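You operate a simulated robot arm through the tools that you are given. There is no shell and no other tool. Be economical: measure what you need, move in short steps, check, and stop when the job is done.

You run a simulated robot arm. Do the job below in one go: nothing can be reset, and whatever is moved stays where it is left.

Task
Put the thick black block on the top of the yard table away on the top of the small board. Take the steel block with the largest size on its label from the top of the drawer chest and put it on the bench inside the corner fence. Take the square green pad and put it in the deep blue tray. Take the thick cream ring on the kneader end of the bin bench and put it away on the blue bench behind the slotted frame. Take the orange cup on the kneader end of the bin bench and put it away on the roller bench beside the white cabinet. Fetch the blue handled jug and set it on the thin grey slab. Fetch the yellow block from the jar end of the bin bench and set it on the shelf under the bin bench. Do these in any order. Set down upright: orange cup, blue handled jug.

The check looks at the end state, three seconds after you hand in, the way a careful person would. Anything else that was tipped, shoved, dropped, spilled or broken makes it a failure.

Robot
A 7-joint arm with a vacuum gripper on a trunk, on a base that drives. Base frame: it is fixed to the floor where the robot stands at the start and does not move with it; the origin is under the middle of the robot, x ahead of it, y to its left, z up; the surface under the hand at the start is at about z = 800. Readings come in mm, degrees, newtons and seconds.
With the tool pointing down near the work surface it reaches from about 100 to 620 mm from the robot's upright axis, wherever it stands. Its first joint turns from -69.0 to 172.0 degrees. Places, roughly: bench inside the corner fence (19x15 cm) [-7640, -620, 800]; blue bench behind the slotted frame (52x16 cm) [-6060, 1680, 800]; blue handled jug [-12250, 1000, 750]; deep blue tray (26x17x8 cm) [-9100, -2600, 800]; orange cup (7x7x9 cm) [-12400, -400, 800]; roller bench beside the white cabinet [-10100, -700, 800]; shelf under the bin bench [-12500, 300, 300]; square green pad (6x6x3 cm) [-10300, 1700, 800]; steel block [-8750, -500, 1000]; thick black block (8x6x4 cm) [500, 200, 800]; thick cream ring (6x6x4 cm) [-12500, -600, 800]; thin grey slab (15x12x2 cm) [-8200, -700, 800]; top of the small board (30x16 cm) [-3620, 1560, 780]; yellow block [-12500, 1250, 750]. Payload 1.06 kg.
Tool frame: the origin (TCP) lies in the middle of the cups' lips, and z points out of the cups. The gripper has 1 cup of 24 mm across, covering 24 by 24 mm (tool x, y); the bellows give 8 mm. With the vacuum on, a cup seals on a smooth face that it is pressed against (1 to 4 N); it does not hold porous or soft things. The pull reaches 23 N.
Orientation is that of the tool frame in the base frame, as a unit quaternion [w, x, y, z]. With the cups facing straight down, the tool's x points along the base's -x, its y along +y and its z along -z.

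Tools
- The arm moves only by the tool servo_tool. Its argument "targets" is text: rows parted by semicolons, each of 7 numbers parted by spaces: the shift along the base's x, y, z in units of 25 mm (1.0 is 25 mm), then the turn, a rotation vector about the base's x, y, z in units of 5 degrees (1.0 is 5 degrees), then the vacuum: 1 switches it on, -1 off. In form: tx ty tz rx ry rz valve; .... A call has 1 to 20 rows; each row shifts and turns the commanded pose from where the row before left it. A call with a number of a shift or a turn outside -1 to 1 is refused whole. A row lasts 0.2 s, in which the tool goes at most 50 mm and 8.6 degrees; a call with a longer step from one row to the next is refused whole, and so is a gripper value outside its range. A pose out of reach is approached as far as the arm can. The call stops where the force on the tool passes 40 N (or 10 N more than at its start, if that is more) or the arm is blocked; 0.2 s more then pass. The pull builds up within a second once a cup has sealed. Time passes only in rows, and 0.2 s behind the last, so rows that do not move give it time. It gives the time, the measured TCP pose, the force on the tool (base axes) and the pull of the vacuum at its end, in the units of the frame above (readings bear some noise), with the torque about the TCP (base axes, N m) and any sound that the robot's microphone picked up, and new pictures: "pictures" is both (left out), scene, wrist or none.
- Cameras (640 x 400 px; columns grow to the right, rows downward): "scene" is now at [174.3, 23.1, 1184.9]; the picture's right is [0.28, -0.96, 0.00], its down [-0.54, -0.16, -0.83] and it looks along [0.79, 0.23, -0.56] (base axes); focal length 276 px, centre (320, 200). "wrist" rides on the gripper at [78, 19, -96] in the tool frame; the picture's right is [-0.24, 0.97, 0.00], its down [-0.71, -0.17, -0.69] and it looks along [-0.67, -0.16, 0.73] (tool axes); focal length 243 px, centre (320, 200). There is no depth. A picture from a camera that has moved, and an enlarged one, comes with that camera's place and axes in the base frame and with its lens.
- lift_body(by): slides the trunk up (or, below 0, down) by that many mm; the arm and the scene camera ride with it, the base frame stays. It gives what a move gives, with no picture.
- drive_base(legs): drives the robot by 1 to 6 legs, each [ahead, left, turn to the left] in mm, mm and degrees, along the robot's own axes; the way and the turn of a leg run together, so that a leg with both is an arc; at most 1500 mm and 180 degrees a leg. The arm and the cameras ride along, it lands a little off, and it stops where it bumps. It gives what a move gives, and a new picture of the scene camera.
- pan_tilt(pan, tilt): turns the head with the scene camera to pan (to the left, within 80 degrees either way) and tilt (down, from -29 to 69), counted from straight ahead of the robot. It gives what a move gives, and a new picture of the scene camera.
- zoom(camera, box): a new picture of the part [left, top, right, bottom] of that camera's present view, enlarged. No time passes.
- close_job(): hands the job in; it is judged then, once.

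Go step by step. Nothing tells you exact positions but the pictures and the camera data: compare them with the known pose of the tool, close in by small moves and look again before you grip or let go. The budget is 207 turns and 260 pictures, counting those below and the enlarged ones. Unless the task says otherwise, let go and move clear before handing in.

The tools are called after "Emit:" as name(argument=value, ...) on one line, values as JSON. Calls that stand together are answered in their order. servo_tool: Moves the arm, as the interface text tells. Its arguments: {"type":"object","properties":{"targets":{"type":"string"},"pictures":{"type":"string","enum":["both","scene","wrist","none"]}},"required":["targets"]} The other tools are called the same way: lift_body (by) slides the trunk up or down; drive_base (legs) drives the base; pan_tilt (pan, tilt) turns the head that bears the scene camera; zoom (camera, box) takes an enlarged picture of a part of a camera's view; close_job () hands the job in.

At the start:

```text
clock: 0.0
tool_pos: [358.5, 88.5, 1040.9]
ee_rot: [0.0, -0.001, 1.0, 0.0]
ft_force: [0.1, 0.6, 0.3]
ft_torque: [-0.03, 0.01, 0.02]
pull: 0.1
trunk travel left (down, up): [-350.0, 142.0]
robot x, y, heading: [0.1, -0.3, 0.0]
head pan, tilt: [16.0, 34.4]
```

scene: 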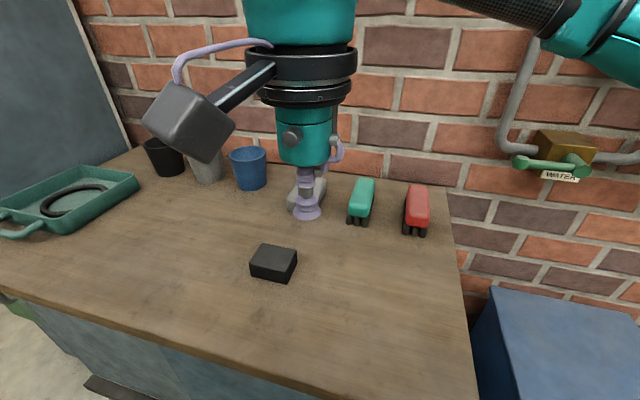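
wrist: 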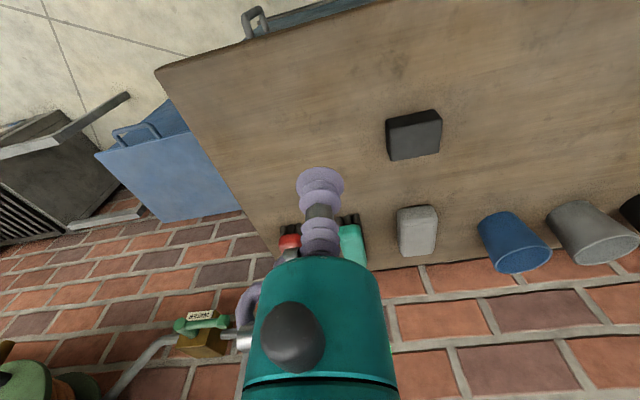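

The black block's top looks to be near (474, 192, 840). I'll move above it first and check.

Emit:
servo_tool(targets="0.924 0.832 -1 0 0 0 -1;0.924 0.832 -1 0 0 0 -1;0.924 0.832 -1 0 0 0 -1;0.924 0.832 -1 0 0 0 -1;0.924 0.832 -1 0 0 0 -1;0 0 -1 0 0 0 -1;0 0 0 0 0 0 -1")

```text
clock: 1.6
tool_pos: [473.6, 194.9, 889.4]
ee_rot: [0.001, 0.0, 1.0, 0.0]
ft_force: [0.3, 0.0, 0.1]
ft_torque: [0.02, 0.0, 0.02]
pull: 0.1
trunk travel left (down, up): [-350.0, 142.0]
robot x, y, heading: [2.7, -2.3, -0.3]
head pan, tilt: [16.0, 34.4]
camera scene: at [174.2, 23.1, 1185.0], right [0.28, -0.96, 0.0], down [-0.54, -0.16, -0.83], along [0.79, 0.23, -0.56], focal length 276 px, centre (320, 200)
camera wrist: at [396.0, 214.0, 984.1], right [0.23, 0.97, 0.0], down [0.71, -0.17, 0.69], along [0.67, -0.16, -0.73], focal length 243 px, centre (320, 200)
```

scene: 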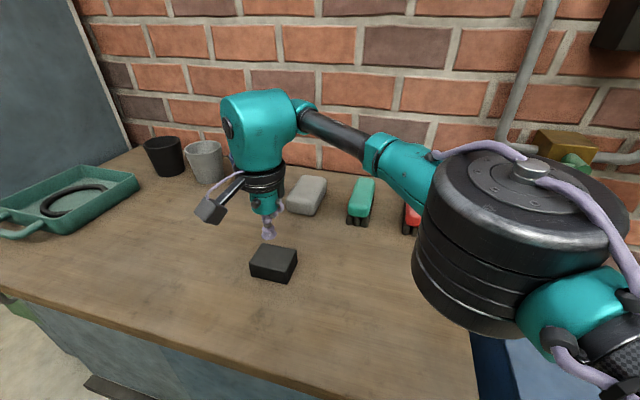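
wrist: 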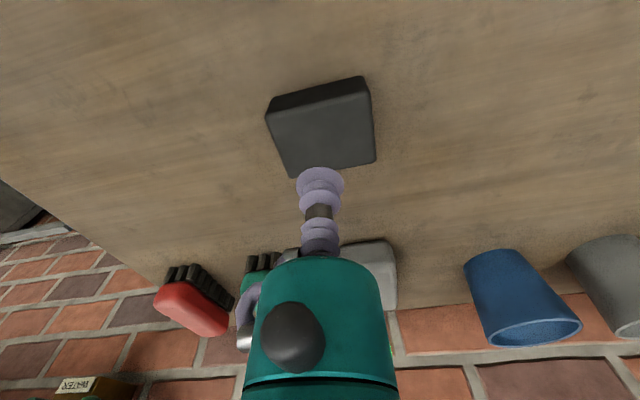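

Block top centre is about (467, 199). Descending with the vacuum on.

Emit:
servo_tool(targets="-0.26 0.16 -0.8 0 0 0 1;0 0 -0.8 0 0 0 1;0 0 -0.25 0 0 0 1;0 0 -0.15 0 0 0 1;0 0 -0.1 0 0 0 1;0 0 0 0 0 0 1;0 0 0 0 0 0 1;0 0 0 0 0 0 1", pictures="none")

```text
clock: 3.4
tool_pos: [467.3, 197.0, 838.7]
ee_rot: [-0.001, 0.0, 1.0, 0.0]
ft_force: [0.1, -0.5, 0.3]
ft_torque: [0.01, 0.02, -0.03]
pull: 23.0
trunk travel left (down, up): [-350.0, 142.0]
robot x, y, heading: [-0.2, 1.1, 0.0]
head pan, tilt: [16.0, 34.4]
```

Sealed with pull 23. Lifting the block and tucking it back.

Emit:
servo_tool(targets="0 0 0.5 0 0 0 1;0 0 1 0 0 0 1;0 0 1 0 0 0 1;0 0 1 0 0 0 1;0 0 1 0 0 0 1;-1 -1 1 0 0 0 1;-1 -1 1 0 0 0 1;-1 -1 0 0 0 0 1;-1 -1 0 0 0 0 1;-1 -1 0 0 0 0 1;-1 -1 0 0 0 0 1;0 0 0 0 0 0 1")

Emit:
pan_tilt(pan=80, tilt=10)

Emit:
pan_tilt(pan=-80, tilt=10)

```text
clock: 6.0
tool_pos: [317.1, 47.6, 1001.8]
ee_rot: [0.0, 0.0, 1.0, 0.001]
ft_force: [-0.7, -1.4, -2.1]
ft_torque: [-0.02, 0.01, -0.01]
pull: 22.8
trunk travel left (down, up): [-350.0, 142.0]
robot x, y, heading: [3.2, -1.9, 0.2]
head pan, tilt: [16.0, 34.4]
camera scene: at [174.3, 23.2, 1184.9], right [0.28, -0.96, 0.0], down [-0.54, -0.16, -0.83], along [0.79, 0.23, -0.56], focal length 276 px, centre (320, 200)
camera wrist: at [239.1, 66.4, 1096.5], right [0.24, 0.97, 0.0], down [0.71, -0.17, 0.69], along [0.67, -0.16, -0.73], focal length 243 px, centre (320, 200)
```

scene: 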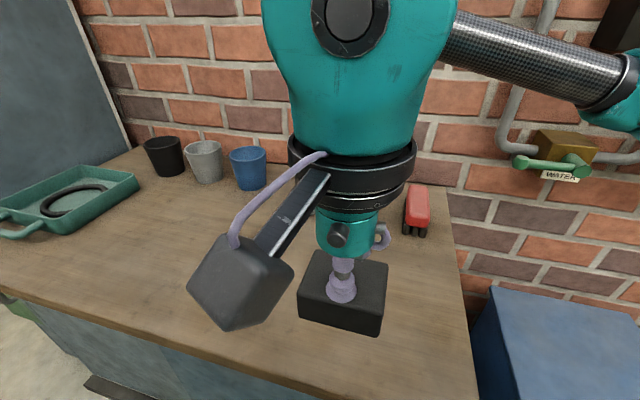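
wrist: 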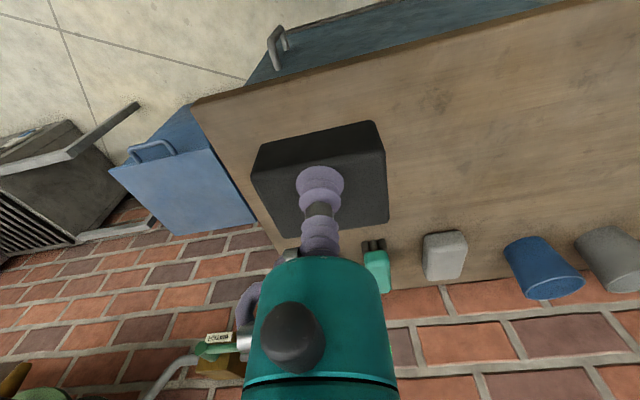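

```text
clock: 7.3
tool_pos: [317.2, 47.1, 1002.3]
ee_rot: [-0.001, 0.0, 1.0, 0.0]
ft_force: [-1.3, 0.7, -0.9]
ft_torque: [0.02, 0.0, -0.01]
pull: 22.6
trunk travel left (down, up): [-350.0, 142.0]
robot x, y, heading: [-0.6, -5.6, -0.2]
head pan, tilt: [80.0, 10.0]
camera scene: at [105.6, 90.3, 1224.1], right [0.98, -0.17, 0.0], down [-0.03, -0.17, -0.98], along [0.17, 0.97, -0.17], focal length 276 px, centre (320, 200)
```

scene: 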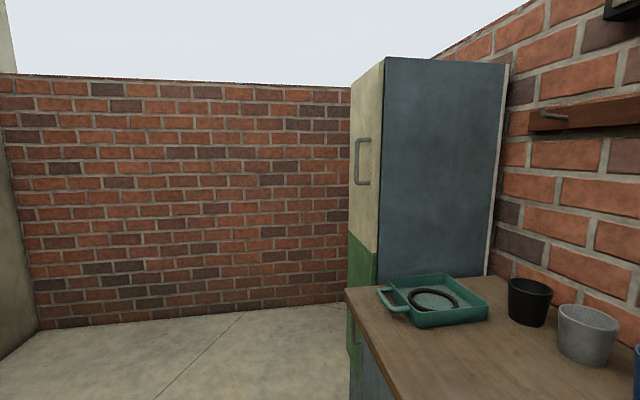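

```text
clock: 9.8
tool_pos: [316.4, 47.8, 1002.1]
ee_rot: [0.0, 0.0, 1.0, 0.0]
ft_force: [0.5, -0.4, -2.2]
ft_torque: [0.05, 0.01, -0.03]
pull: 22.3
trunk travel left (down, up): [-350.0, 142.0]
robot x, y, heading: [4.7, -0.8, 0.0]
head pan, tilt: [-80.0, 10.0]
camera scene: at [105.6, -92.8, 1224.1], right [-0.98, -0.17, 0.0], down [-0.03, 0.17, -0.98], along [0.17, -0.97, -0.17], focal length 276 px, centre (320, 200)
```

scene: 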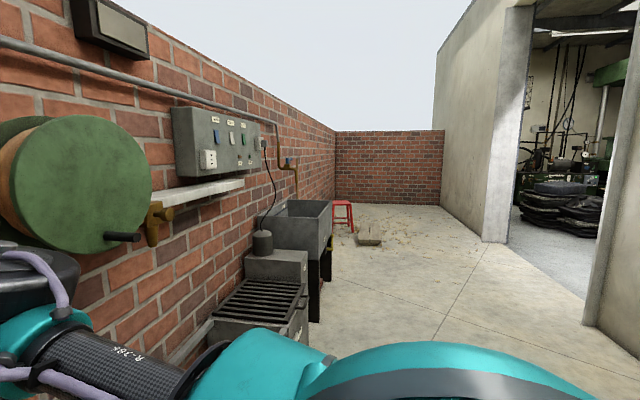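

The rest of the places lie behind me, past a doorway. I back up and turn around to look.

Emit:
drive_base(legs=[[-500, 0, 0], [0, 0, -90]])

Emit:
pan_tilt(pan=-60, tilt=15)

```text
clock: 16.6
tool_pos: [-454.9, -316.7, 1002.3]
ee_rot: [0.001, 0.717, 0.697, 0.0]
ft_force: [-0.5, -0.5, -1.9]
ft_torque: [0.05, 0.03, 0.02]
pull: 23.0
trunk travel left (down, up): [-350.0, 142.0]
robot x, y, heading: [-492.7, 5.0, -91.7]
head pan, tilt: [-80.0, 10.0]
camera scene: at [-589.5, -102.8, 1224.1], right [-0.15, 0.99, 0.0], down [0.17, 0.03, -0.98], along [-0.97, -0.15, -0.17], focal length 276 px, centre (320, 200)
```

scene: 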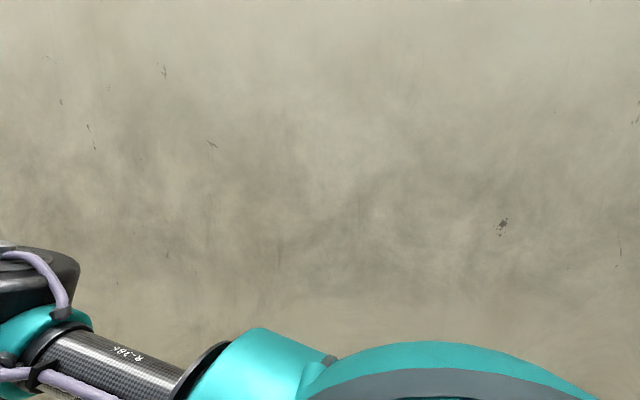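

```text
clock: 17.4
tool_pos: [-455.2, -315.3, 1000.7]
ee_rot: [0.0, 0.716, 0.698, 0.0]
ft_force: [0.4, 0.0, -2.2]
ft_torque: [0.0, 0.06, 0.0]
pull: 23.1
trunk travel left (down, up): [-350.0, 142.0]
robot x, y, heading: [-493.5, 3.0, -91.6]
head pan, tilt: [-60.0, 15.0]
camera scene: at [-579.7, -133.5, 1216.0], right [-0.48, 0.88, 0.0], down [0.23, 0.12, -0.97], along [-0.85, -0.46, -0.26], focal length 276 px, centre (320, 200)
```

scene: 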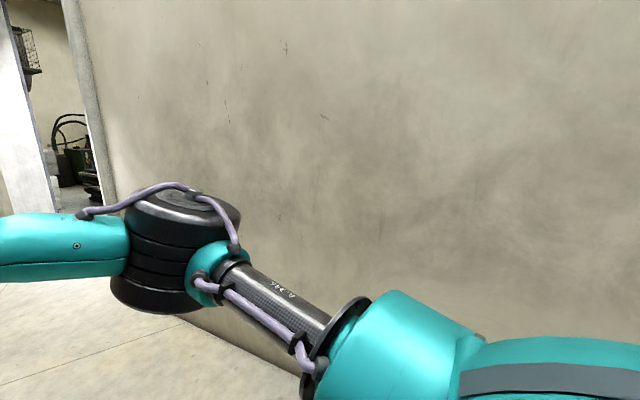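

The doorway lies along -y. I'll face ahead and drive along the yard toward it.

Emit:
drive_base(legs=[[1400, 0, 1.6]])

```text
clock: 24.4
tool_pos: [-479.7, -1706.4, 1001.9]
ee_rot: [0.0, 0.712, 0.702, -0.001]
ft_force: [0.2, 0.6, -1.4]
ft_torque: [-0.01, -0.01, -0.02]
pull: 22.6
trunk travel left (down, up): [-350.0, 142.0]
robot x, y, heading: [-523.2, -1385.3, -90.4]
head pan, tilt: [-60.0, 15.0]
camera scene: at [-606.8, -1524.6, 1215.9], right [-0.49, 0.87, 0.0], down [0.23, 0.13, -0.97], along [-0.84, -0.47, -0.26], focal length 276 px, centre (320, 200)
```

scene: 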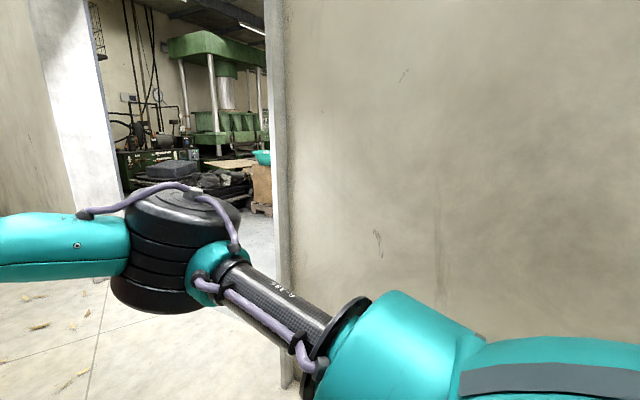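

The doorway spans about y -2200 to -4000 at x about -1450. Driving to y=-3050 and turning to face -x.

Emit:
drive_base(legs=[[1000, 0, 0], [650, 0, 0], [0, 0, -89.6]])

Emit:
pan_tilt(pan=0, tilt=12)

Emit:
pan_tilt(pan=-45, tilt=12)

```text
clock: 36.5
tool_pos: [-861.6, -3066.0, 1002.2]
ee_rot: [0.0, 1.0, -0.001, 0.0]
ft_force: [0.3, 0.1, -1.3]
ft_torque: [0.0, -0.01, 0.0]
pull: 22.6
trunk travel left (down, up): [-350.0, 142.0]
robot x, y, heading: [-543.9, -3020.8, 179.8]
head pan, tilt: [-60.0, 15.0]
camera scene: at [-683.1, -2939.5, 1216.0], right [0.87, 0.5, 0.0], down [0.13, -0.22, -0.97], along [-0.48, 0.84, -0.26], focal length 276 px, centre (320, 200)
```

scene: 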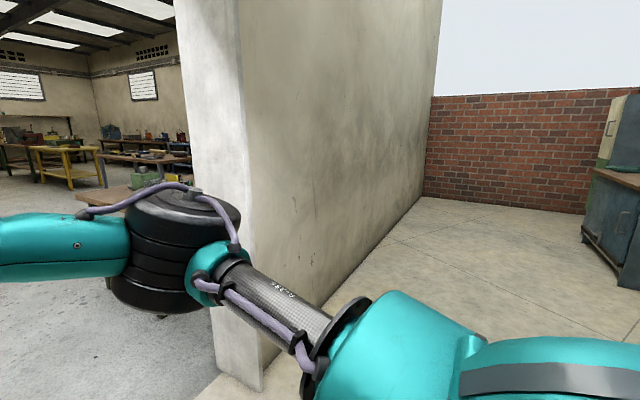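

```text
clock: 37.8
tool_pos: [-864.2, -3066.2, 1001.9]
ee_rot: [0.0, 1.0, -0.001, 0.0]
ft_force: [0.0, 0.8, -1.7]
ft_torque: [0.01, -0.03, 0.0]
pull: 22.7
trunk travel left (down, up): [-350.0, 142.0]
robot x, y, heading: [-544.8, -3015.6, 180.1]
head pan, tilt: [0.0, 12.0]
camera scene: at [-729.8, -3020.3, 1220.8], right [0.0, 1.0, 0.0], down [0.21, 0.0, -0.98], along [-0.98, 0.0, -0.21], focal length 276 px, centre (320, 200)
```

scene: 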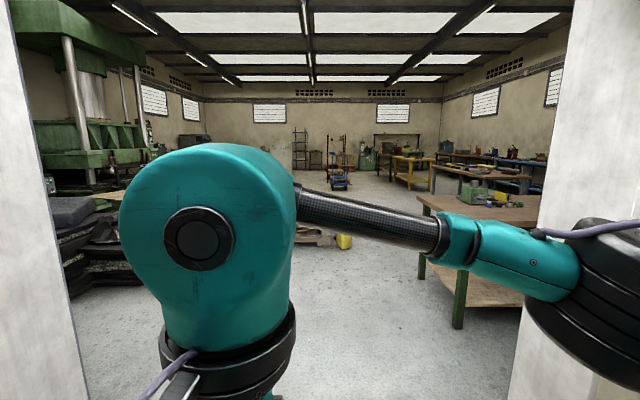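

```text
clock: 38.9
tool_pos: [-862.9, -3068.1, 1001.6]
ee_rot: [0.0, 1.0, -0.001, 0.001]
ft_force: [0.5, -0.9, -1.5]
ft_torque: [0.03, -0.03, 0.0]
pull: 22.4
trunk travel left (down, up): [-350.0, 142.0]
robot x, y, heading: [-547.1, -3019.6, 180.0]
head pan, tilt: [-45.0, 12.0]
camera scene: at [-702.4, -2954.5, 1220.9], right [0.71, 0.71, 0.0], down [0.15, -0.15, -0.98], along [-0.69, 0.69, -0.21], focal length 276 px, centre (320, 200)
```

scene: 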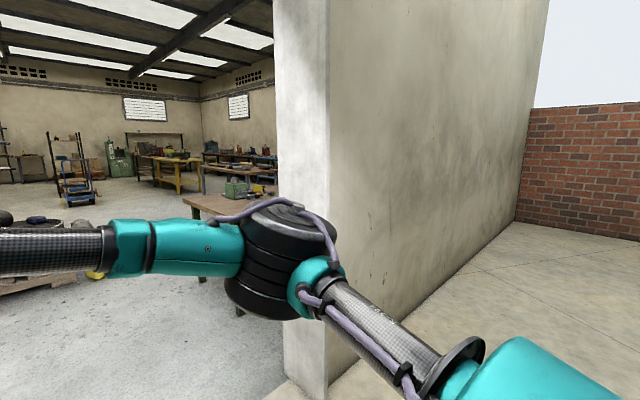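

Doorway ahead is clear. Driving through 1500 and looking left and right.

Emit:
drive_base(legs=[[1500, 0, 0]])

Emit:
pan_tilt(pan=-75, tilt=12)

```text
clock: 46.3
tool_pos: [-2346.6, -3078.3, 1002.7]
ee_rot: [0.0, 1.0, 0.005, 0.001]
ft_force: [0.5, -0.1, -1.7]
ft_torque: [0.01, -0.05, 0.0]
pull: 23.3
trunk travel left (down, up): [-350.0, 142.0]
robot x, y, heading: [-2029.7, -3027.5, -179.3]
head pan, tilt: [-45.0, 12.0]
camera scene: at [-2188.1, -2964.1, 1220.8], right [0.7, 0.71, 0.0], down [0.15, -0.15, -0.98], along [-0.7, 0.68, -0.21], focal length 276 px, centre (320, 200)
```

scene: 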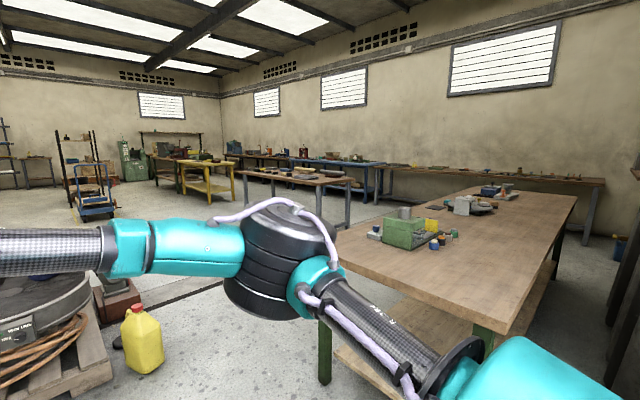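

```text
clock: 47.2
tool_pos: [-2346.8, -3078.9, 1001.7]
ee_rot: [0.0, 1.0, 0.005, 0.0]
ft_force: [0.0, 0.2, -0.5]
ft_torque: [-0.02, -0.02, 0.01]
pull: 22.8
trunk travel left (down, up): [-350.0, 142.0]
robot x, y, heading: [-2033.1, -3027.0, -179.5]
head pan, tilt: [-75.0, 12.0]
camera scene: at [-2146.6, -2939.5, 1220.9], right [0.96, 0.27, 0.0], down [0.06, -0.2, -0.98], along [-0.26, 0.94, -0.21], focal length 276 px, centre (320, 200)
```

scene: 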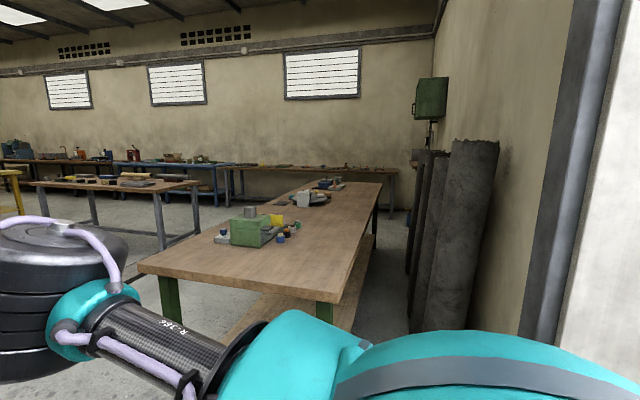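

I'm in the workshop; the long bench on the +y wall holds the small board. I go along to x≈-3550, then turn to face +y and drive between tables.

Emit:
drive_base(legs=[[1500, 0, -0.6], [0, 0, -90]])

Emit:
pan_tilt(pan=20, tilt=25)

```text
clock: 58.5
tool_pos: [-3582.4, -2713.6, 1001.6]
ee_rot: [0.001, -0.705, 0.709, -0.001]
ft_force: [-0.2, 0.7, -0.5]
ft_torque: [-0.04, 0.01, 0.0]
pull: 22.8
trunk travel left (down, up): [-350.0, 142.0]
robot x, y, heading: [-3535.6, -3028.2, 89.4]
head pan, tilt: [-75.0, 12.0]
camera scene: at [-3446.1, -2918.4, 1220.9], right [0.25, -0.97, 0.0], down [-0.2, -0.05, -0.98], along [0.95, 0.25, -0.21], focal length 276 px, centre (320, 200)
```

scene: 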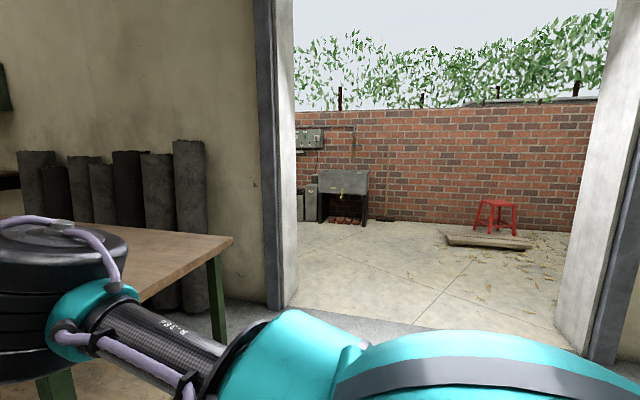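

```text
clock: 60.2
tool_pos: [-3582.8, -2714.0, 1002.3]
ee_rot: [0.0, -0.705, 0.709, -0.001]
ft_force: [-0.1, -0.1, -0.8]
ft_torque: [-0.01, 0.05, -0.01]
pull: 23.0
trunk travel left (down, up): [-350.0, 142.0]
robot x, y, heading: [-3536.3, -3032.5, 89.8]
head pan, tilt: [20.0, 25.0]
camera scene: at [-3567.3, -2855.3, 1199.7], right [0.94, 0.34, 0.0], down [0.14, -0.4, -0.91], along [-0.31, 0.85, -0.42], focal length 276 px, centre (320, 200)
```

scene: 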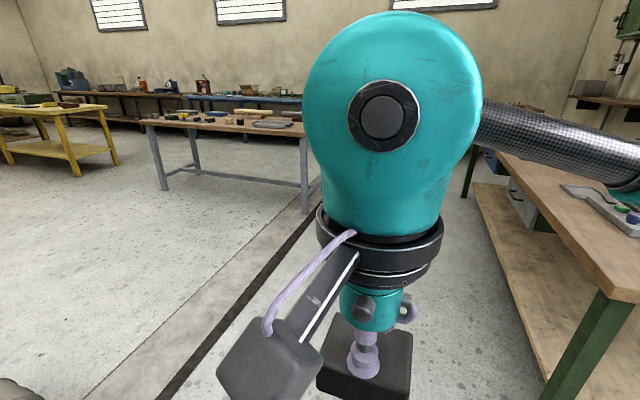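

Clear aisle between tables. Driving along it toward the long bench.

Emit:
drive_base(legs=[[1300, 120, 0], [1300, 0, 0], [600, 0, 0]])

Emit:
pan_tilt(pan=30, tilt=25)

```text
clock: 61.9
tool_pos: [-3590.9, -2605.7, 1000.2]
ee_rot: [0.001, -0.706, 0.709, 0.0]
ft_force: [0.2, -0.1, -1.6]
ft_torque: [0.01, 0.02, 0.0]
pull: 22.8
trunk travel left (down, up): [-350.0, 142.0]
robot x, y, heading: [-3545.6, -2920.1, 89.6]
head pan, tilt: [20.0, 25.0]
stopped in leg 1: the robot was blocked; the commanded pose is now the measured one
camera scene: at [-3576.5, -2748.5, 1199.8], right [0.94, 0.34, 0.0], down [0.14, -0.4, -0.91], along [-0.3, 0.85, -0.42], focal length 276 px, centre (320, 200)
```

scene: 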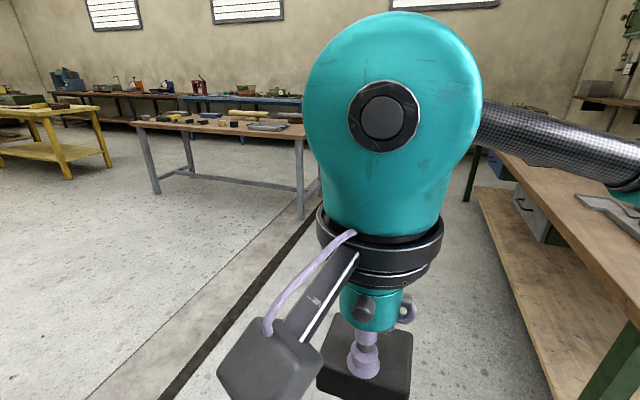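

```text
clock: 62.6
tool_pos: [-3590.3, -2606.2, 1001.6]
ee_rot: [0.0, -0.705, 0.709, 0.001]
ft_force: [0.1, 1.0, -1.1]
ft_torque: [-0.02, -0.01, 0.02]
pull: 22.7
trunk travel left (down, up): [-350.0, 142.0]
robot x, y, heading: [-3543.6, -2922.3, 89.9]
head pan, tilt: [30.0, 25.0]
camera scene: at [-3591.1, -2754.8, 1199.7], right [0.87, 0.49, 0.0], down [0.21, -0.37, -0.91], along [-0.45, 0.79, -0.42], focal length 276 px, centre (320, 200)
```

scene: 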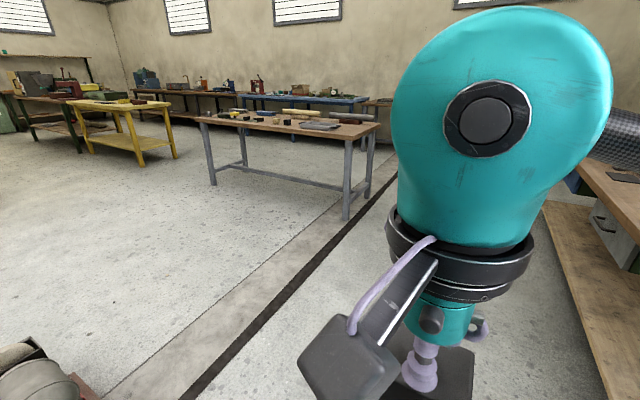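

Something blocked me. Looking down on both sides to find what.

Emit:
pan_tilt(pan=75, tilt=50)

Emit:
pan_tilt(pan=-35, tilt=45)

```text
clock: 63.8
tool_pos: [-3591.2, -2605.0, 1001.7]
ee_rot: [0.0, -0.706, 0.709, 0.0]
ft_force: [0.1, -0.2, -1.1]
ft_torque: [0.02, -0.01, 0.0]
pull: 23.3
trunk travel left (down, up): [-350.0, 142.0]
robot x, y, heading: [-3547.3, -2923.1, 89.6]
head pan, tilt: [75.0, 50.0]
camera scene: at [-3619.8, -2814.4, 1162.3], right [0.27, 0.96, 0.0], down [0.74, -0.2, -0.64], along [-0.62, 0.17, -0.77], focal length 276 px, centre (320, 200)
```

scene: 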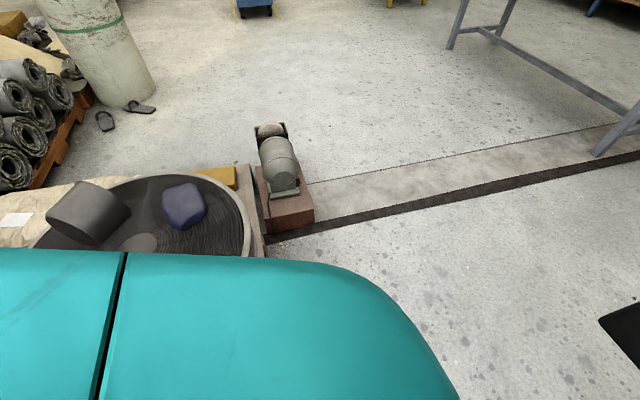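

```text
clock: 65.7
tool_pos: [-3590.0, -2606.2, 1001.0]
ee_rot: [0.0, -0.705, 0.709, -0.001]
ft_force: [0.5, 0.0, -1.8]
ft_torque: [-0.04, 0.03, 0.02]
pull: 23.1
trunk travel left (down, up): [-350.0, 142.0]
robot x, y, heading: [-3545.8, -2922.4, 89.5]
head pan, tilt: [-35.0, 45.0]
camera scene: at [-3498.6, -2768.5, 1169.1], right [0.82, -0.58, 0.0], down [-0.41, -0.58, -0.71], along [0.41, 0.58, -0.71], focal length 276 px, centre (320, 200)
```

scene: 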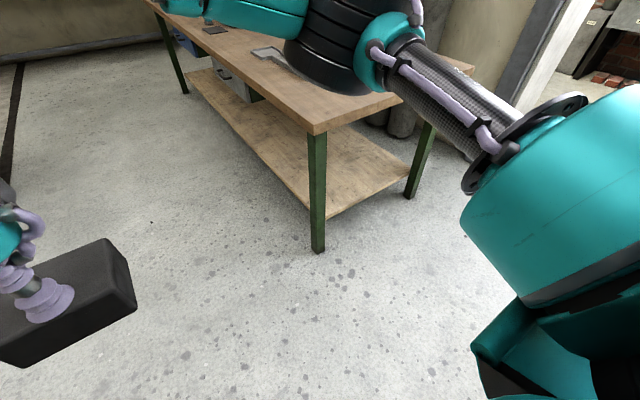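

I suspect the yellow can is near my front left. Looking straight down there.

Emit:
pan_tilt(pan=50, tilt=69)

```text
clock: 67.2
tool_pos: [-3590.3, -2606.8, 1001.3]
ee_rot: [0.0, -0.705, 0.709, 0.0]
ft_force: [-0.2, -0.3, -0.9]
ft_torque: [-0.04, -0.01, -0.01]
pull: 22.6
trunk travel left (down, up): [-350.0, 142.0]
robot x, y, heading: [-3540.7, -2923.3, 89.9]
head pan, tilt: [50.0, 68.8]
camera scene: at [-3588.2, -2798.7, 1140.3], right [0.65, 0.76, 0.0], down [0.71, -0.6, -0.36], along [-0.28, 0.23, -0.93], focal length 276 px, centre (320, 200)
```

scene: 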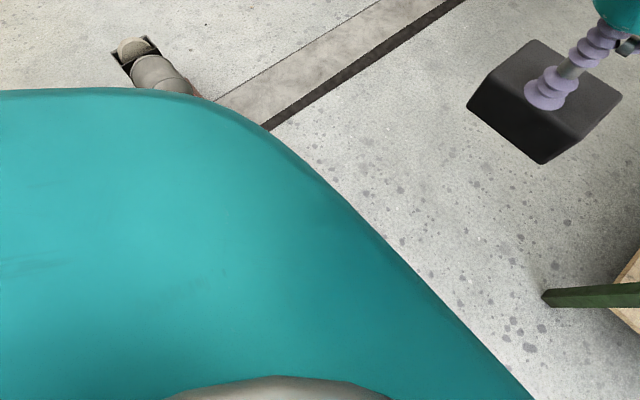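

The base hides it. I retrace back and shift right, then look at the left front.

Emit:
drive_base(legs=[[-110, -10, 0], [0, -400, 0]])

Emit:
pan_tilt(pan=60, tilt=45)

```text
clock: 72.1
tool_pos: [-3185.1, -2721.9, 1001.9]
ee_rot: [0.0, -0.706, 0.708, 0.0]
ft_force: [-0.4, 0.9, -1.2]
ft_torque: [-0.01, -0.01, 0.02]
pull: 22.4
trunk travel left (down, up): [-350.0, 142.0]
robot x, y, heading: [-3135.4, -3043.0, 89.8]
head pan, tilt: [50.0, 68.8]
camera scene: at [-3182.0, -2913.8, 1140.3], right [0.65, 0.76, 0.0], down [0.71, -0.6, -0.36], along [-0.28, 0.23, -0.93], focal length 276 px, centre (320, 200)
```

scene: 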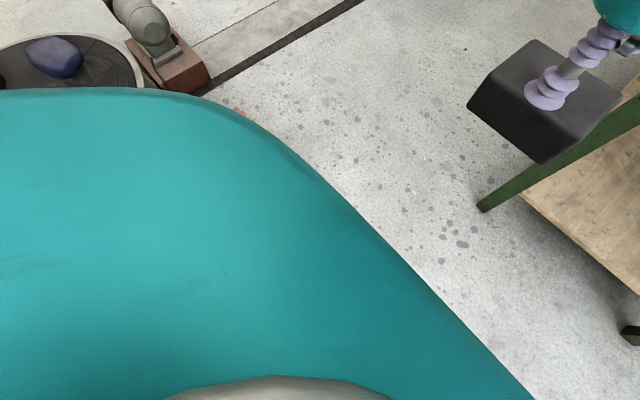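

```text
clock: 73.0
tool_pos: [-3186.4, -2721.1, 1001.2]
ee_rot: [0.001, -0.706, 0.708, 0.001]
ft_force: [-0.3, 0.1, -1.8]
ft_torque: [-0.04, 0.02, 0.01]
pull: 23.0
trunk travel left (down, up): [-350.0, 142.0]
robot x, y, heading: [-3137.5, -3038.3, 89.8]
head pan, tilt: [60.0, 45.0]
camera scene: at [-3209.6, -2908.9, 1169.1], right [0.5, 0.86, 0.0], down [0.61, -0.36, -0.71], along [-0.61, 0.36, -0.71], focal length 276 px, centre (320, 200)
```

scene: 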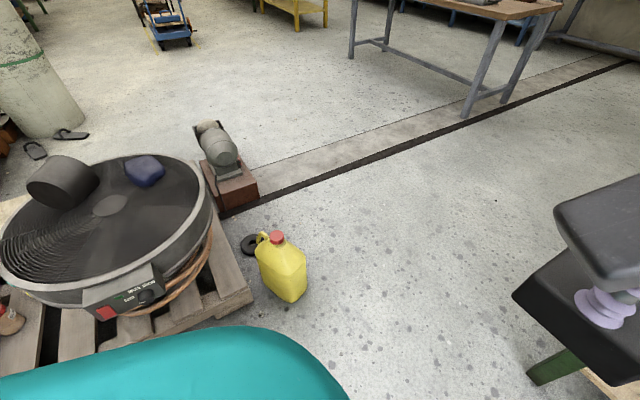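

The can stands at about (-3777, -2753), upright. I'll route around it: pass at x≈-3270, then sidestep left before the table leg.

Emit:
drive_base(legs=[[0, 140, 0], [450, 0, 0], [400, 300, 0], [1300, 0, 0], [1000, 0, 0]])

Emit:
pan_tilt(pan=20, tilt=25)

```text
clock: 90.8
tool_pos: [-3592.3, 431.6, 1002.5]
ee_rot: [0.0, -0.703, 0.711, 0.0]
ft_force: [-0.2, -0.5, -1.0]
ft_torque: [-0.04, -0.01, 0.02]
pull: 23.2
trunk travel left (down, up): [-350.0, 142.0]
robot x, y, heading: [-3550.0, 110.1, 89.7]
head pan, tilt: [60.0, 45.0]
camera scene: at [-3619.1, 243.8, 1169.1], right [0.51, 0.86, 0.0], down [0.61, -0.36, -0.71], along [-0.61, 0.36, -0.71], focal length 276 px, centre (320, 200)
```

scene: 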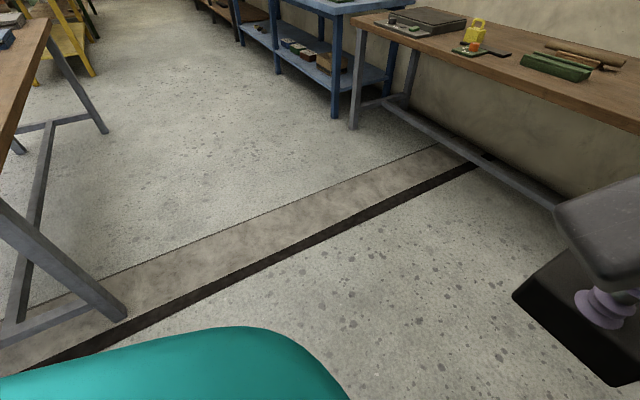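

```text
clock: 91.9
tool_pos: [-3593.2, 431.1, 1001.4]
ee_rot: [0.001, -0.703, 0.711, 0.0]
ft_force: [-0.9, -0.7, -1.7]
ft_torque: [-0.02, 0.02, -0.01]
pull: 22.9
trunk travel left (down, up): [-350.0, 142.0]
robot x, y, heading: [-3548.1, 111.1, 89.4]
head pan, tilt: [20.0, 25.0]
camera scene: at [-3579.7, 289.1, 1199.7], right [0.94, 0.33, 0.0], down [0.14, -0.4, -0.91], along [-0.3, 0.85, -0.42], focal length 276 px, centre (320, 200)
```

scene: 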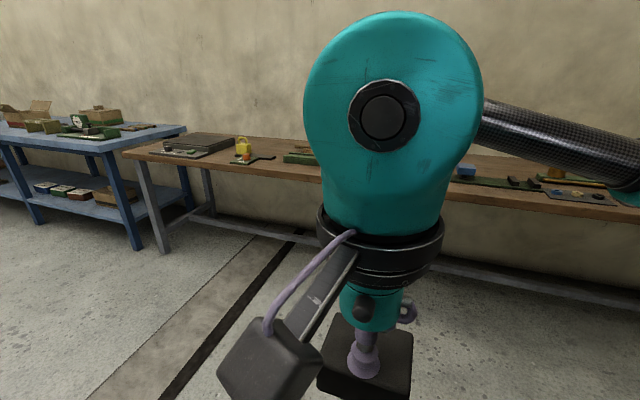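

Bench front edge is about y=1430. Driving up to y≈1010.

Emit:
drive_base(legs=[[900, 0, 0.4]])

Emit:
pan_tilt(pan=45, tilt=40)

```text
clock: 96.6
tool_pos: [-3591.0, 1318.1, 1002.4]
ee_rot: [0.0, -0.707, 0.707, -0.001]
ft_force: [0.0, 0.1, -1.4]
ft_torque: [-0.04, 0.02, -0.02]
pull: 22.8
trunk travel left (down, up): [-350.0, 142.0]
robot x, y, heading: [-3543.9, 999.0, 90.0]
head pan, tilt: [20.0, 25.0]
camera scene: at [-3576.1, 1176.3, 1199.7], right [0.94, 0.34, 0.0], down [0.14, -0.4, -0.91], along [-0.31, 0.85, -0.42], focal length 276 px, centre (320, 200)
```

scene: 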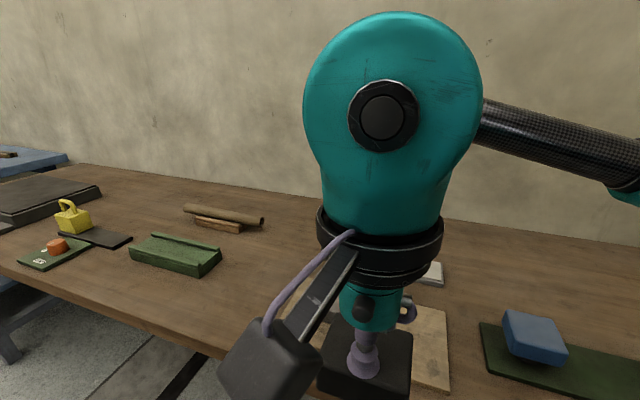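

```text
clock: 97.5
tool_pos: [-3591.2, 1317.9, 1000.7]
ee_rot: [0.0, -0.707, 0.707, 0.0]
ft_force: [-0.8, -0.2, -1.7]
ft_torque: [-0.03, 0.0, -0.02]
pull: 22.6
trunk travel left (down, up): [-350.0, 142.0]
robot x, y, heading: [-3542.9, 997.8, 90.0]
head pan, tilt: [45.0, 40.0]
camera scene: at [-3604.6, 1149.7, 1176.5], right [0.71, 0.71, 0.0], down [0.45, -0.45, -0.77], along [-0.54, 0.54, -0.64], focal length 276 px, centre (320, 200)
```

scene: 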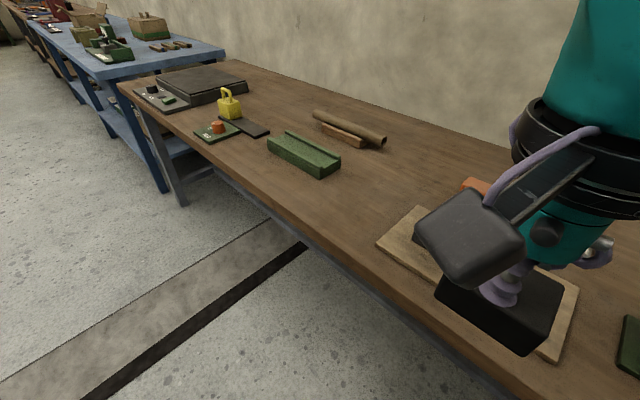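

The board is under the arm. Moving the tool aside to the right for a clear view.

Emit:
servo_tool(targets="1 0 0.5 0 0 0 1;1 0 0.5 0 0 0 1;1 0 0.5 0 0 0 1;1 0 0.5 0 0 0 1;1 0 0 0 0 0 1;1 0 0 0 0 0 1;1 0 0 0 0 0 1;1 0 0 0 0 0 1;1 0 0 0 0 0 1;1 0 0 0 0 0 1")

Emit:
pan_tilt(pan=10, tilt=40)

```text
clock: 99.7
tool_pos: [-3341.3, 1317.2, 1051.6]
ee_rot: [0.0, -0.707, 0.707, 0.0]
ft_force: [-0.4, 0.5, -1.3]
ft_torque: [-0.04, -0.03, -0.01]
pull: 23.2
trunk travel left (down, up): [-350.0, 142.0]
robot x, y, heading: [-3544.0, 996.6, 90.0]
head pan, tilt: [45.0, 40.0]
camera scene: at [-3604.4, 1149.5, 1176.5], right [0.71, 0.71, 0.0], down [0.45, -0.45, -0.77], along [-0.54, 0.54, -0.64], focal length 276 px, centre (320, 200)
camera wrist: at [-3358.7, 1239.7, 1146.6], right [-0.97, 0.23, 0.0], down [0.17, 0.71, 0.69], along [0.16, 0.67, -0.73], focal length 243 px, centre (320, 200)
```

scene: 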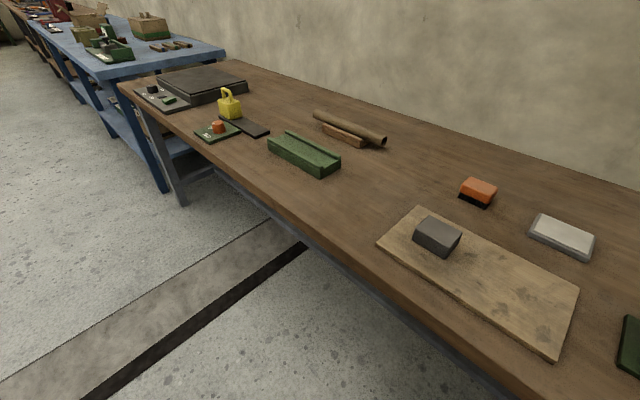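
wrist: 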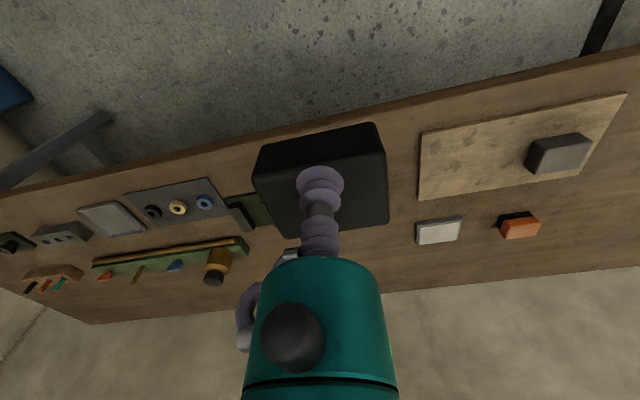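

```text
clock: 100.7
tool_pos: [-3340.2, 1318.6, 1051.4]
ee_rot: [0.0, 0.707, -0.707, 0.0]
ft_force: [-0.7, -0.9, -1.9]
ft_torque: [-0.03, 0.01, 0.0]
pull: 23.0
trunk travel left (down, up): [-350.0, 142.0]
robot x, y, heading: [-3545.1, 1001.7, 89.9]
head pan, tilt: [10.0, 40.0]
camera scene: at [-3559.3, 1173.2, 1176.4], right [0.98, 0.17, 0.0], down [0.11, -0.63, -0.77], along [-0.13, 0.75, -0.64], focal length 276 px, centre (320, 200)
```

scene: 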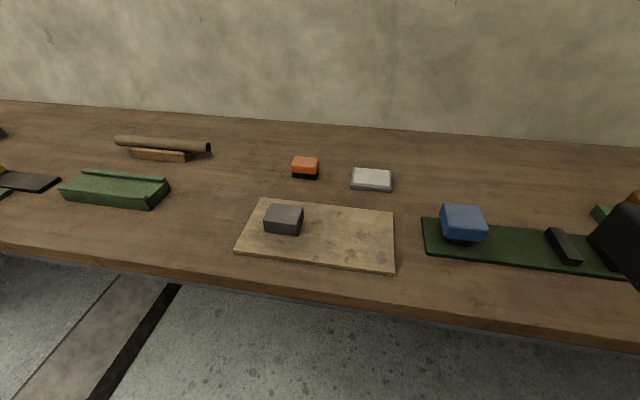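

Board spans x -3790..-3480, y 1455..1630, with a grey block on its left. I'll place on the free right part at (-3565, 1543).

Emit:
servo_tool(targets="-1 1 0 0 0 0 1;-1 1 0 0 0 0 1;-1 1 0 0 0 0 1;-1 1 0 0 0 0 1;-1 1 0 0 0 0 1;-1 1 0 0 0 0 1;-1 1 0 0 0 0 1;-1 1 -1 0 0 0 1;-1 1 -1 0 0 0 1;0 0 -1 0 0 0 1;0 0 -1 0 0 0 1;0 0 -1 0 0 0 1;0 0 -1 0 0 0 1;0 0 -1 0 0 0 1;0 0 0 0 0 0 1")

```text
clock: 103.9
tool_pos: [-3563.8, 1545.3, 877.4]
ee_rot: [0.001, 0.707, -0.707, -0.001]
ft_force: [-0.7, 0.1, -1.1]
ft_torque: [-0.08, 0.0, -0.01]
pull: 22.5
trunk travel left (down, up): [-350.0, 142.0]
robot x, y, heading: [-3542.5, 999.0, 90.0]
head pan, tilt: [10.0, 40.0]
camera scene: at [-3559.3, 1173.3, 1176.4], right [0.98, 0.17, 0.0], down [0.11, -0.63, -0.77], along [-0.13, 0.75, -0.64], focal length 276 px, centre (320, 200)
camera wrist: at [-3583.6, 1466.0, 972.0], right [-0.97, 0.24, 0.0], down [0.17, 0.71, 0.69], along [0.16, 0.67, -0.73], focal length 243 px, centre (320, 200)
```

scene: 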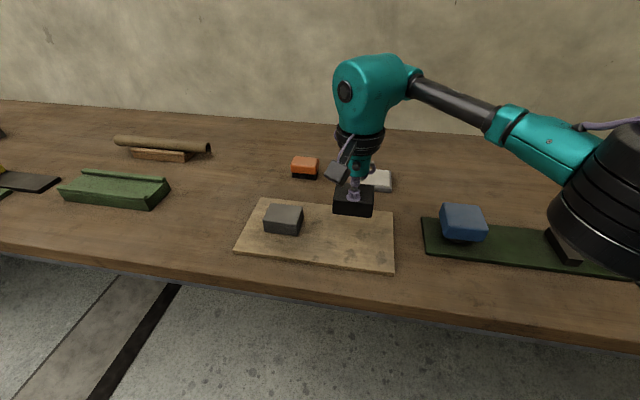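
wrist: 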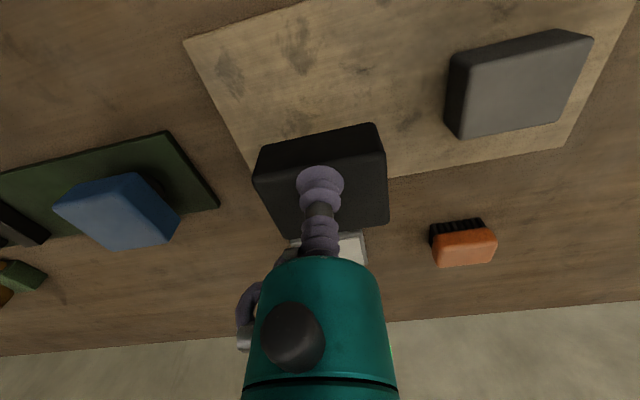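

Position is good (projects onto the board with margin). Lowering to contact.

Emit:
servo_tool(targets="0 0 -0.6 0 0 0 1;0 0 -0.6 0 0 0 1;0 0 -0.4 0 0 0 1;0 0 -0.2 0 0 0 1;0 0 -0.15 0 0 0 1;0 0 -0.15 0 0 0 1;0 0 0 0 0 0 1", pictures="none")

```text
clock: 105.5
tool_pos: [-3566.4, 1542.6, 823.4]
ee_rot: [0.001, -0.707, 0.707, 0.0]
ft_force: [-0.3, 0.3, -1.3]
ft_torque: [0.01, -0.02, -0.01]
pull: 22.7
trunk travel left (down, up): [-350.0, 142.0]
robot x, y, heading: [-3543.6, 1002.0, 90.3]
head pan, tilt: [10.0, 40.0]
```

Emit:
servo_tool(targets="0 0 -0.1 0 0 0 1;0 0 -0.1 0 0 0 1;0 0 0 0 0 0 1", pictures="wrist")

```text
clock: 106.3
tool_pos: [-3566.9, 1542.6, 818.5]
ee_rot: [0.0, 0.707, -0.707, 0.0]
ft_force: [-0.8, -0.7, -1.0]
ft_torque: [-0.04, 0.03, -0.03]
pull: 22.8
trunk travel left (down, up): [-350.0, 142.0]
robot x, y, heading: [-3542.3, 1002.8, 89.8]
head pan, tilt: [10.0, 40.0]
camera wrist: at [-3585.0, 1464.2, 913.7], right [-0.97, 0.24, 0.0], down [0.17, 0.71, 0.69], along [0.16, 0.67, -0.73], focal length 243 px, centre (320, 200)
```

wrist: 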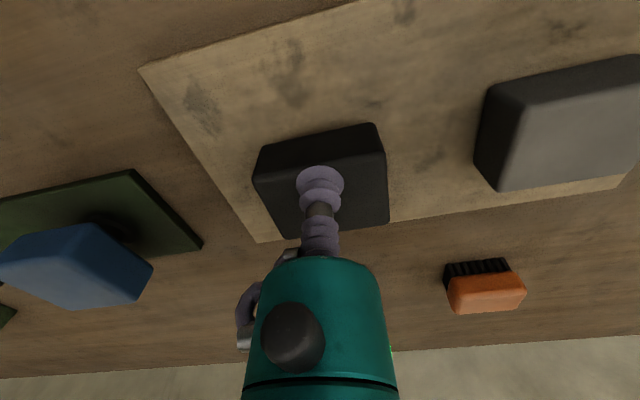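

Still hanging. Nudging 12 mm nearer and lowering further.

Emit:
servo_tool(targets="0 -0.5 0 0 0 0 1;0 0 -0.1 0 0 0 1;0 0 -0.1 0 0 0 1;0 0 -0.1 0 0 0 1;0 0 -0.1 0 0 0 1;0 0 0 0 0 0 1", pictures="none")

Emit:
servo_tool(targets="0 0 -0.08 0 0 0 1;0 0 -0.08 0 0 0 1;0 0 0 0 0 0 1", pictures="wrist")

```text
clock: 107.7
tool_pos: [-3565.9, 1531.1, 808.0]
ee_rot: [0.0, 0.707, -0.707, 0.0]
ft_force: [-0.4, -0.4, -0.1]
ft_torque: [-0.03, -0.02, 0.01]
pull: 22.8
trunk travel left (down, up): [-350.0, 142.0]
robot x, y, heading: [-3540.3, 1003.3, 90.1]
head pan, tilt: [10.0, 40.0]
```

```text
clock: 108.5
tool_pos: [-3566.0, 1530.0, 805.9]
ee_rot: [0.0, -0.707, 0.707, 0.002]
ft_force: [0.9, 0.5, 16.7]
ft_torque: [0.07, 0.01, -0.03]
pull: 22.7
trunk travel left (down, up): [-350.0, 142.0]
robot x, y, heading: [-3544.5, 1000.2, 90.1]
head pan, tilt: [10.0, 40.0]
camera wrist: at [-3585.2, 1451.3, 901.0], right [-0.97, 0.24, 0.0], down [0.17, 0.71, 0.69], along [0.16, 0.67, -0.73], focal length 243 px, centre (320, 200)
```

wrist: 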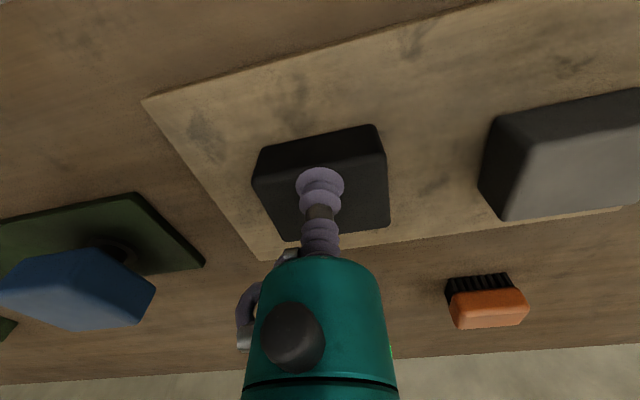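

Contact made. Releasing and lifting.

Emit:
servo_tool(targets="0 0 0.08 0 0 0 1;0 0 0 0 0 0 -1;0 0 0 0 0 0 -1;0 0 0 0 0 0 -1;0 0 0 0 0 0 -1;0 0 0.3 0 0 0 -1;0 0 1 0 0 0 -1;0 0 1 0 0 0 -1;0 0 1 0 0 0 -1;0 0 1 0 0 0 -1;0 -1 1 0 0 0 -1;0 -1 1 0 0 0 -1;0 -1 1 0 0 0 -1;0 -1 1 0 0 0 -1;0 -1 1 0 0 0 -1;0 -1 1 0 0 0 -1;0 -1 0 0 0 0 -1;0 -1 0 0 0 0 -1;0 0 0 0 0 0 -1", pictures="wrist")

```text
clock: 112.5
tool_pos: [-3566.2, 1330.1, 1064.3]
ee_rot: [0.0, 0.708, -0.707, 0.0]
ft_force: [0.2, 0.2, 0.4]
ft_torque: [0.01, -0.01, 0.01]
pull: 0.1
trunk travel left (down, up): [-350.0, 142.0]
robot x, y, heading: [-3545.3, 999.9, 90.0]
head pan, tilt: [10.0, 40.0]
camera wrist: at [-3585.2, 1252.0, 1160.3], right [-0.97, 0.24, 0.0], down [0.17, 0.71, 0.69], along [0.16, 0.67, -0.73], focal length 243 px, centre (320, 200)
```

wrist: 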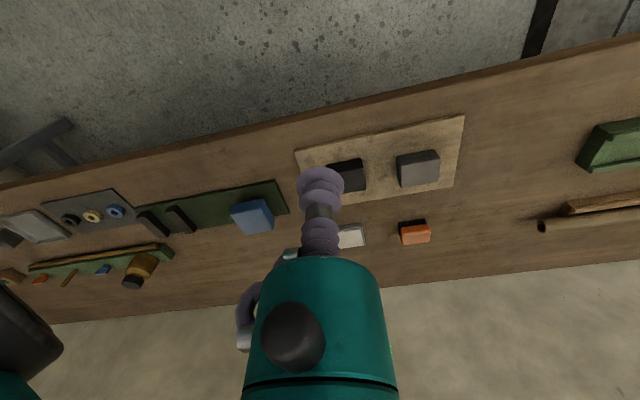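

Black block is placed. Backing up, turning to face -x, and looking down the aisle.

Emit:
drive_base(legs=[[-300, 0, 0], [0, 0, 90]])

Emit:
pan_tilt(pan=30, tilt=15)

```text
clock: 118.3
tool_pos: [-3874.0, 684.1, 1065.5]
ee_rot: [0.0, 1.0, -0.005, 0.0]
ft_force: [0.2, 0.1, 0.0]
ft_torque: [0.02, 0.0, -0.03]
pull: 0.0
trunk travel left (down, up): [-350.0, 142.0]
robot x, y, heading: [-3541.4, 703.7, 179.4]
head pan, tilt: [10.0, 40.0]
camera scene: at [-3719.8, 689.1, 1176.4], right [-0.16, 0.99, 0.0], down [0.63, 0.1, -0.77], along [-0.76, -0.13, -0.64], focal length 276 px, centre (320, 200)
```

scene: 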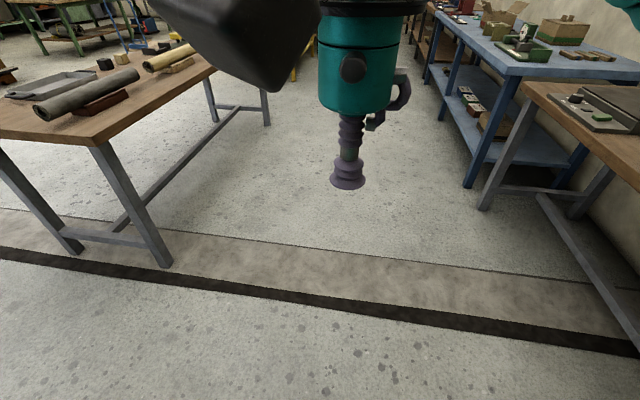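

```text
clock: 119.2
tool_pos: [-3875.4, 683.3, 1066.1]
ee_rot: [0.0, 1.0, -0.006, 0.0]
ft_force: [0.0, 0.0, 0.9]
ft_torque: [-0.01, 0.05, 0.02]
pull: 0.1
trunk travel left (down, up): [-350.0, 142.0]
robot x, y, heading: [-3541.4, 703.0, 179.6]
head pan, tilt: [30.0, 15.0]
camera scene: at [-3717.3, 657.2, 1215.9], right [-0.49, 0.87, 0.0], down [0.23, 0.13, -0.97], along [-0.84, -0.47, -0.26], focal length 276 px, centre (320, 200)
```

scene: 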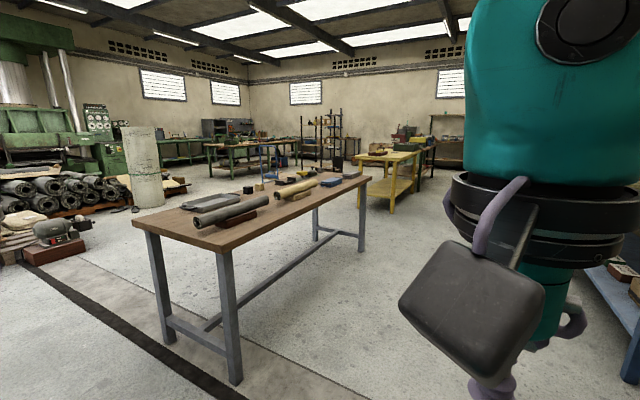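

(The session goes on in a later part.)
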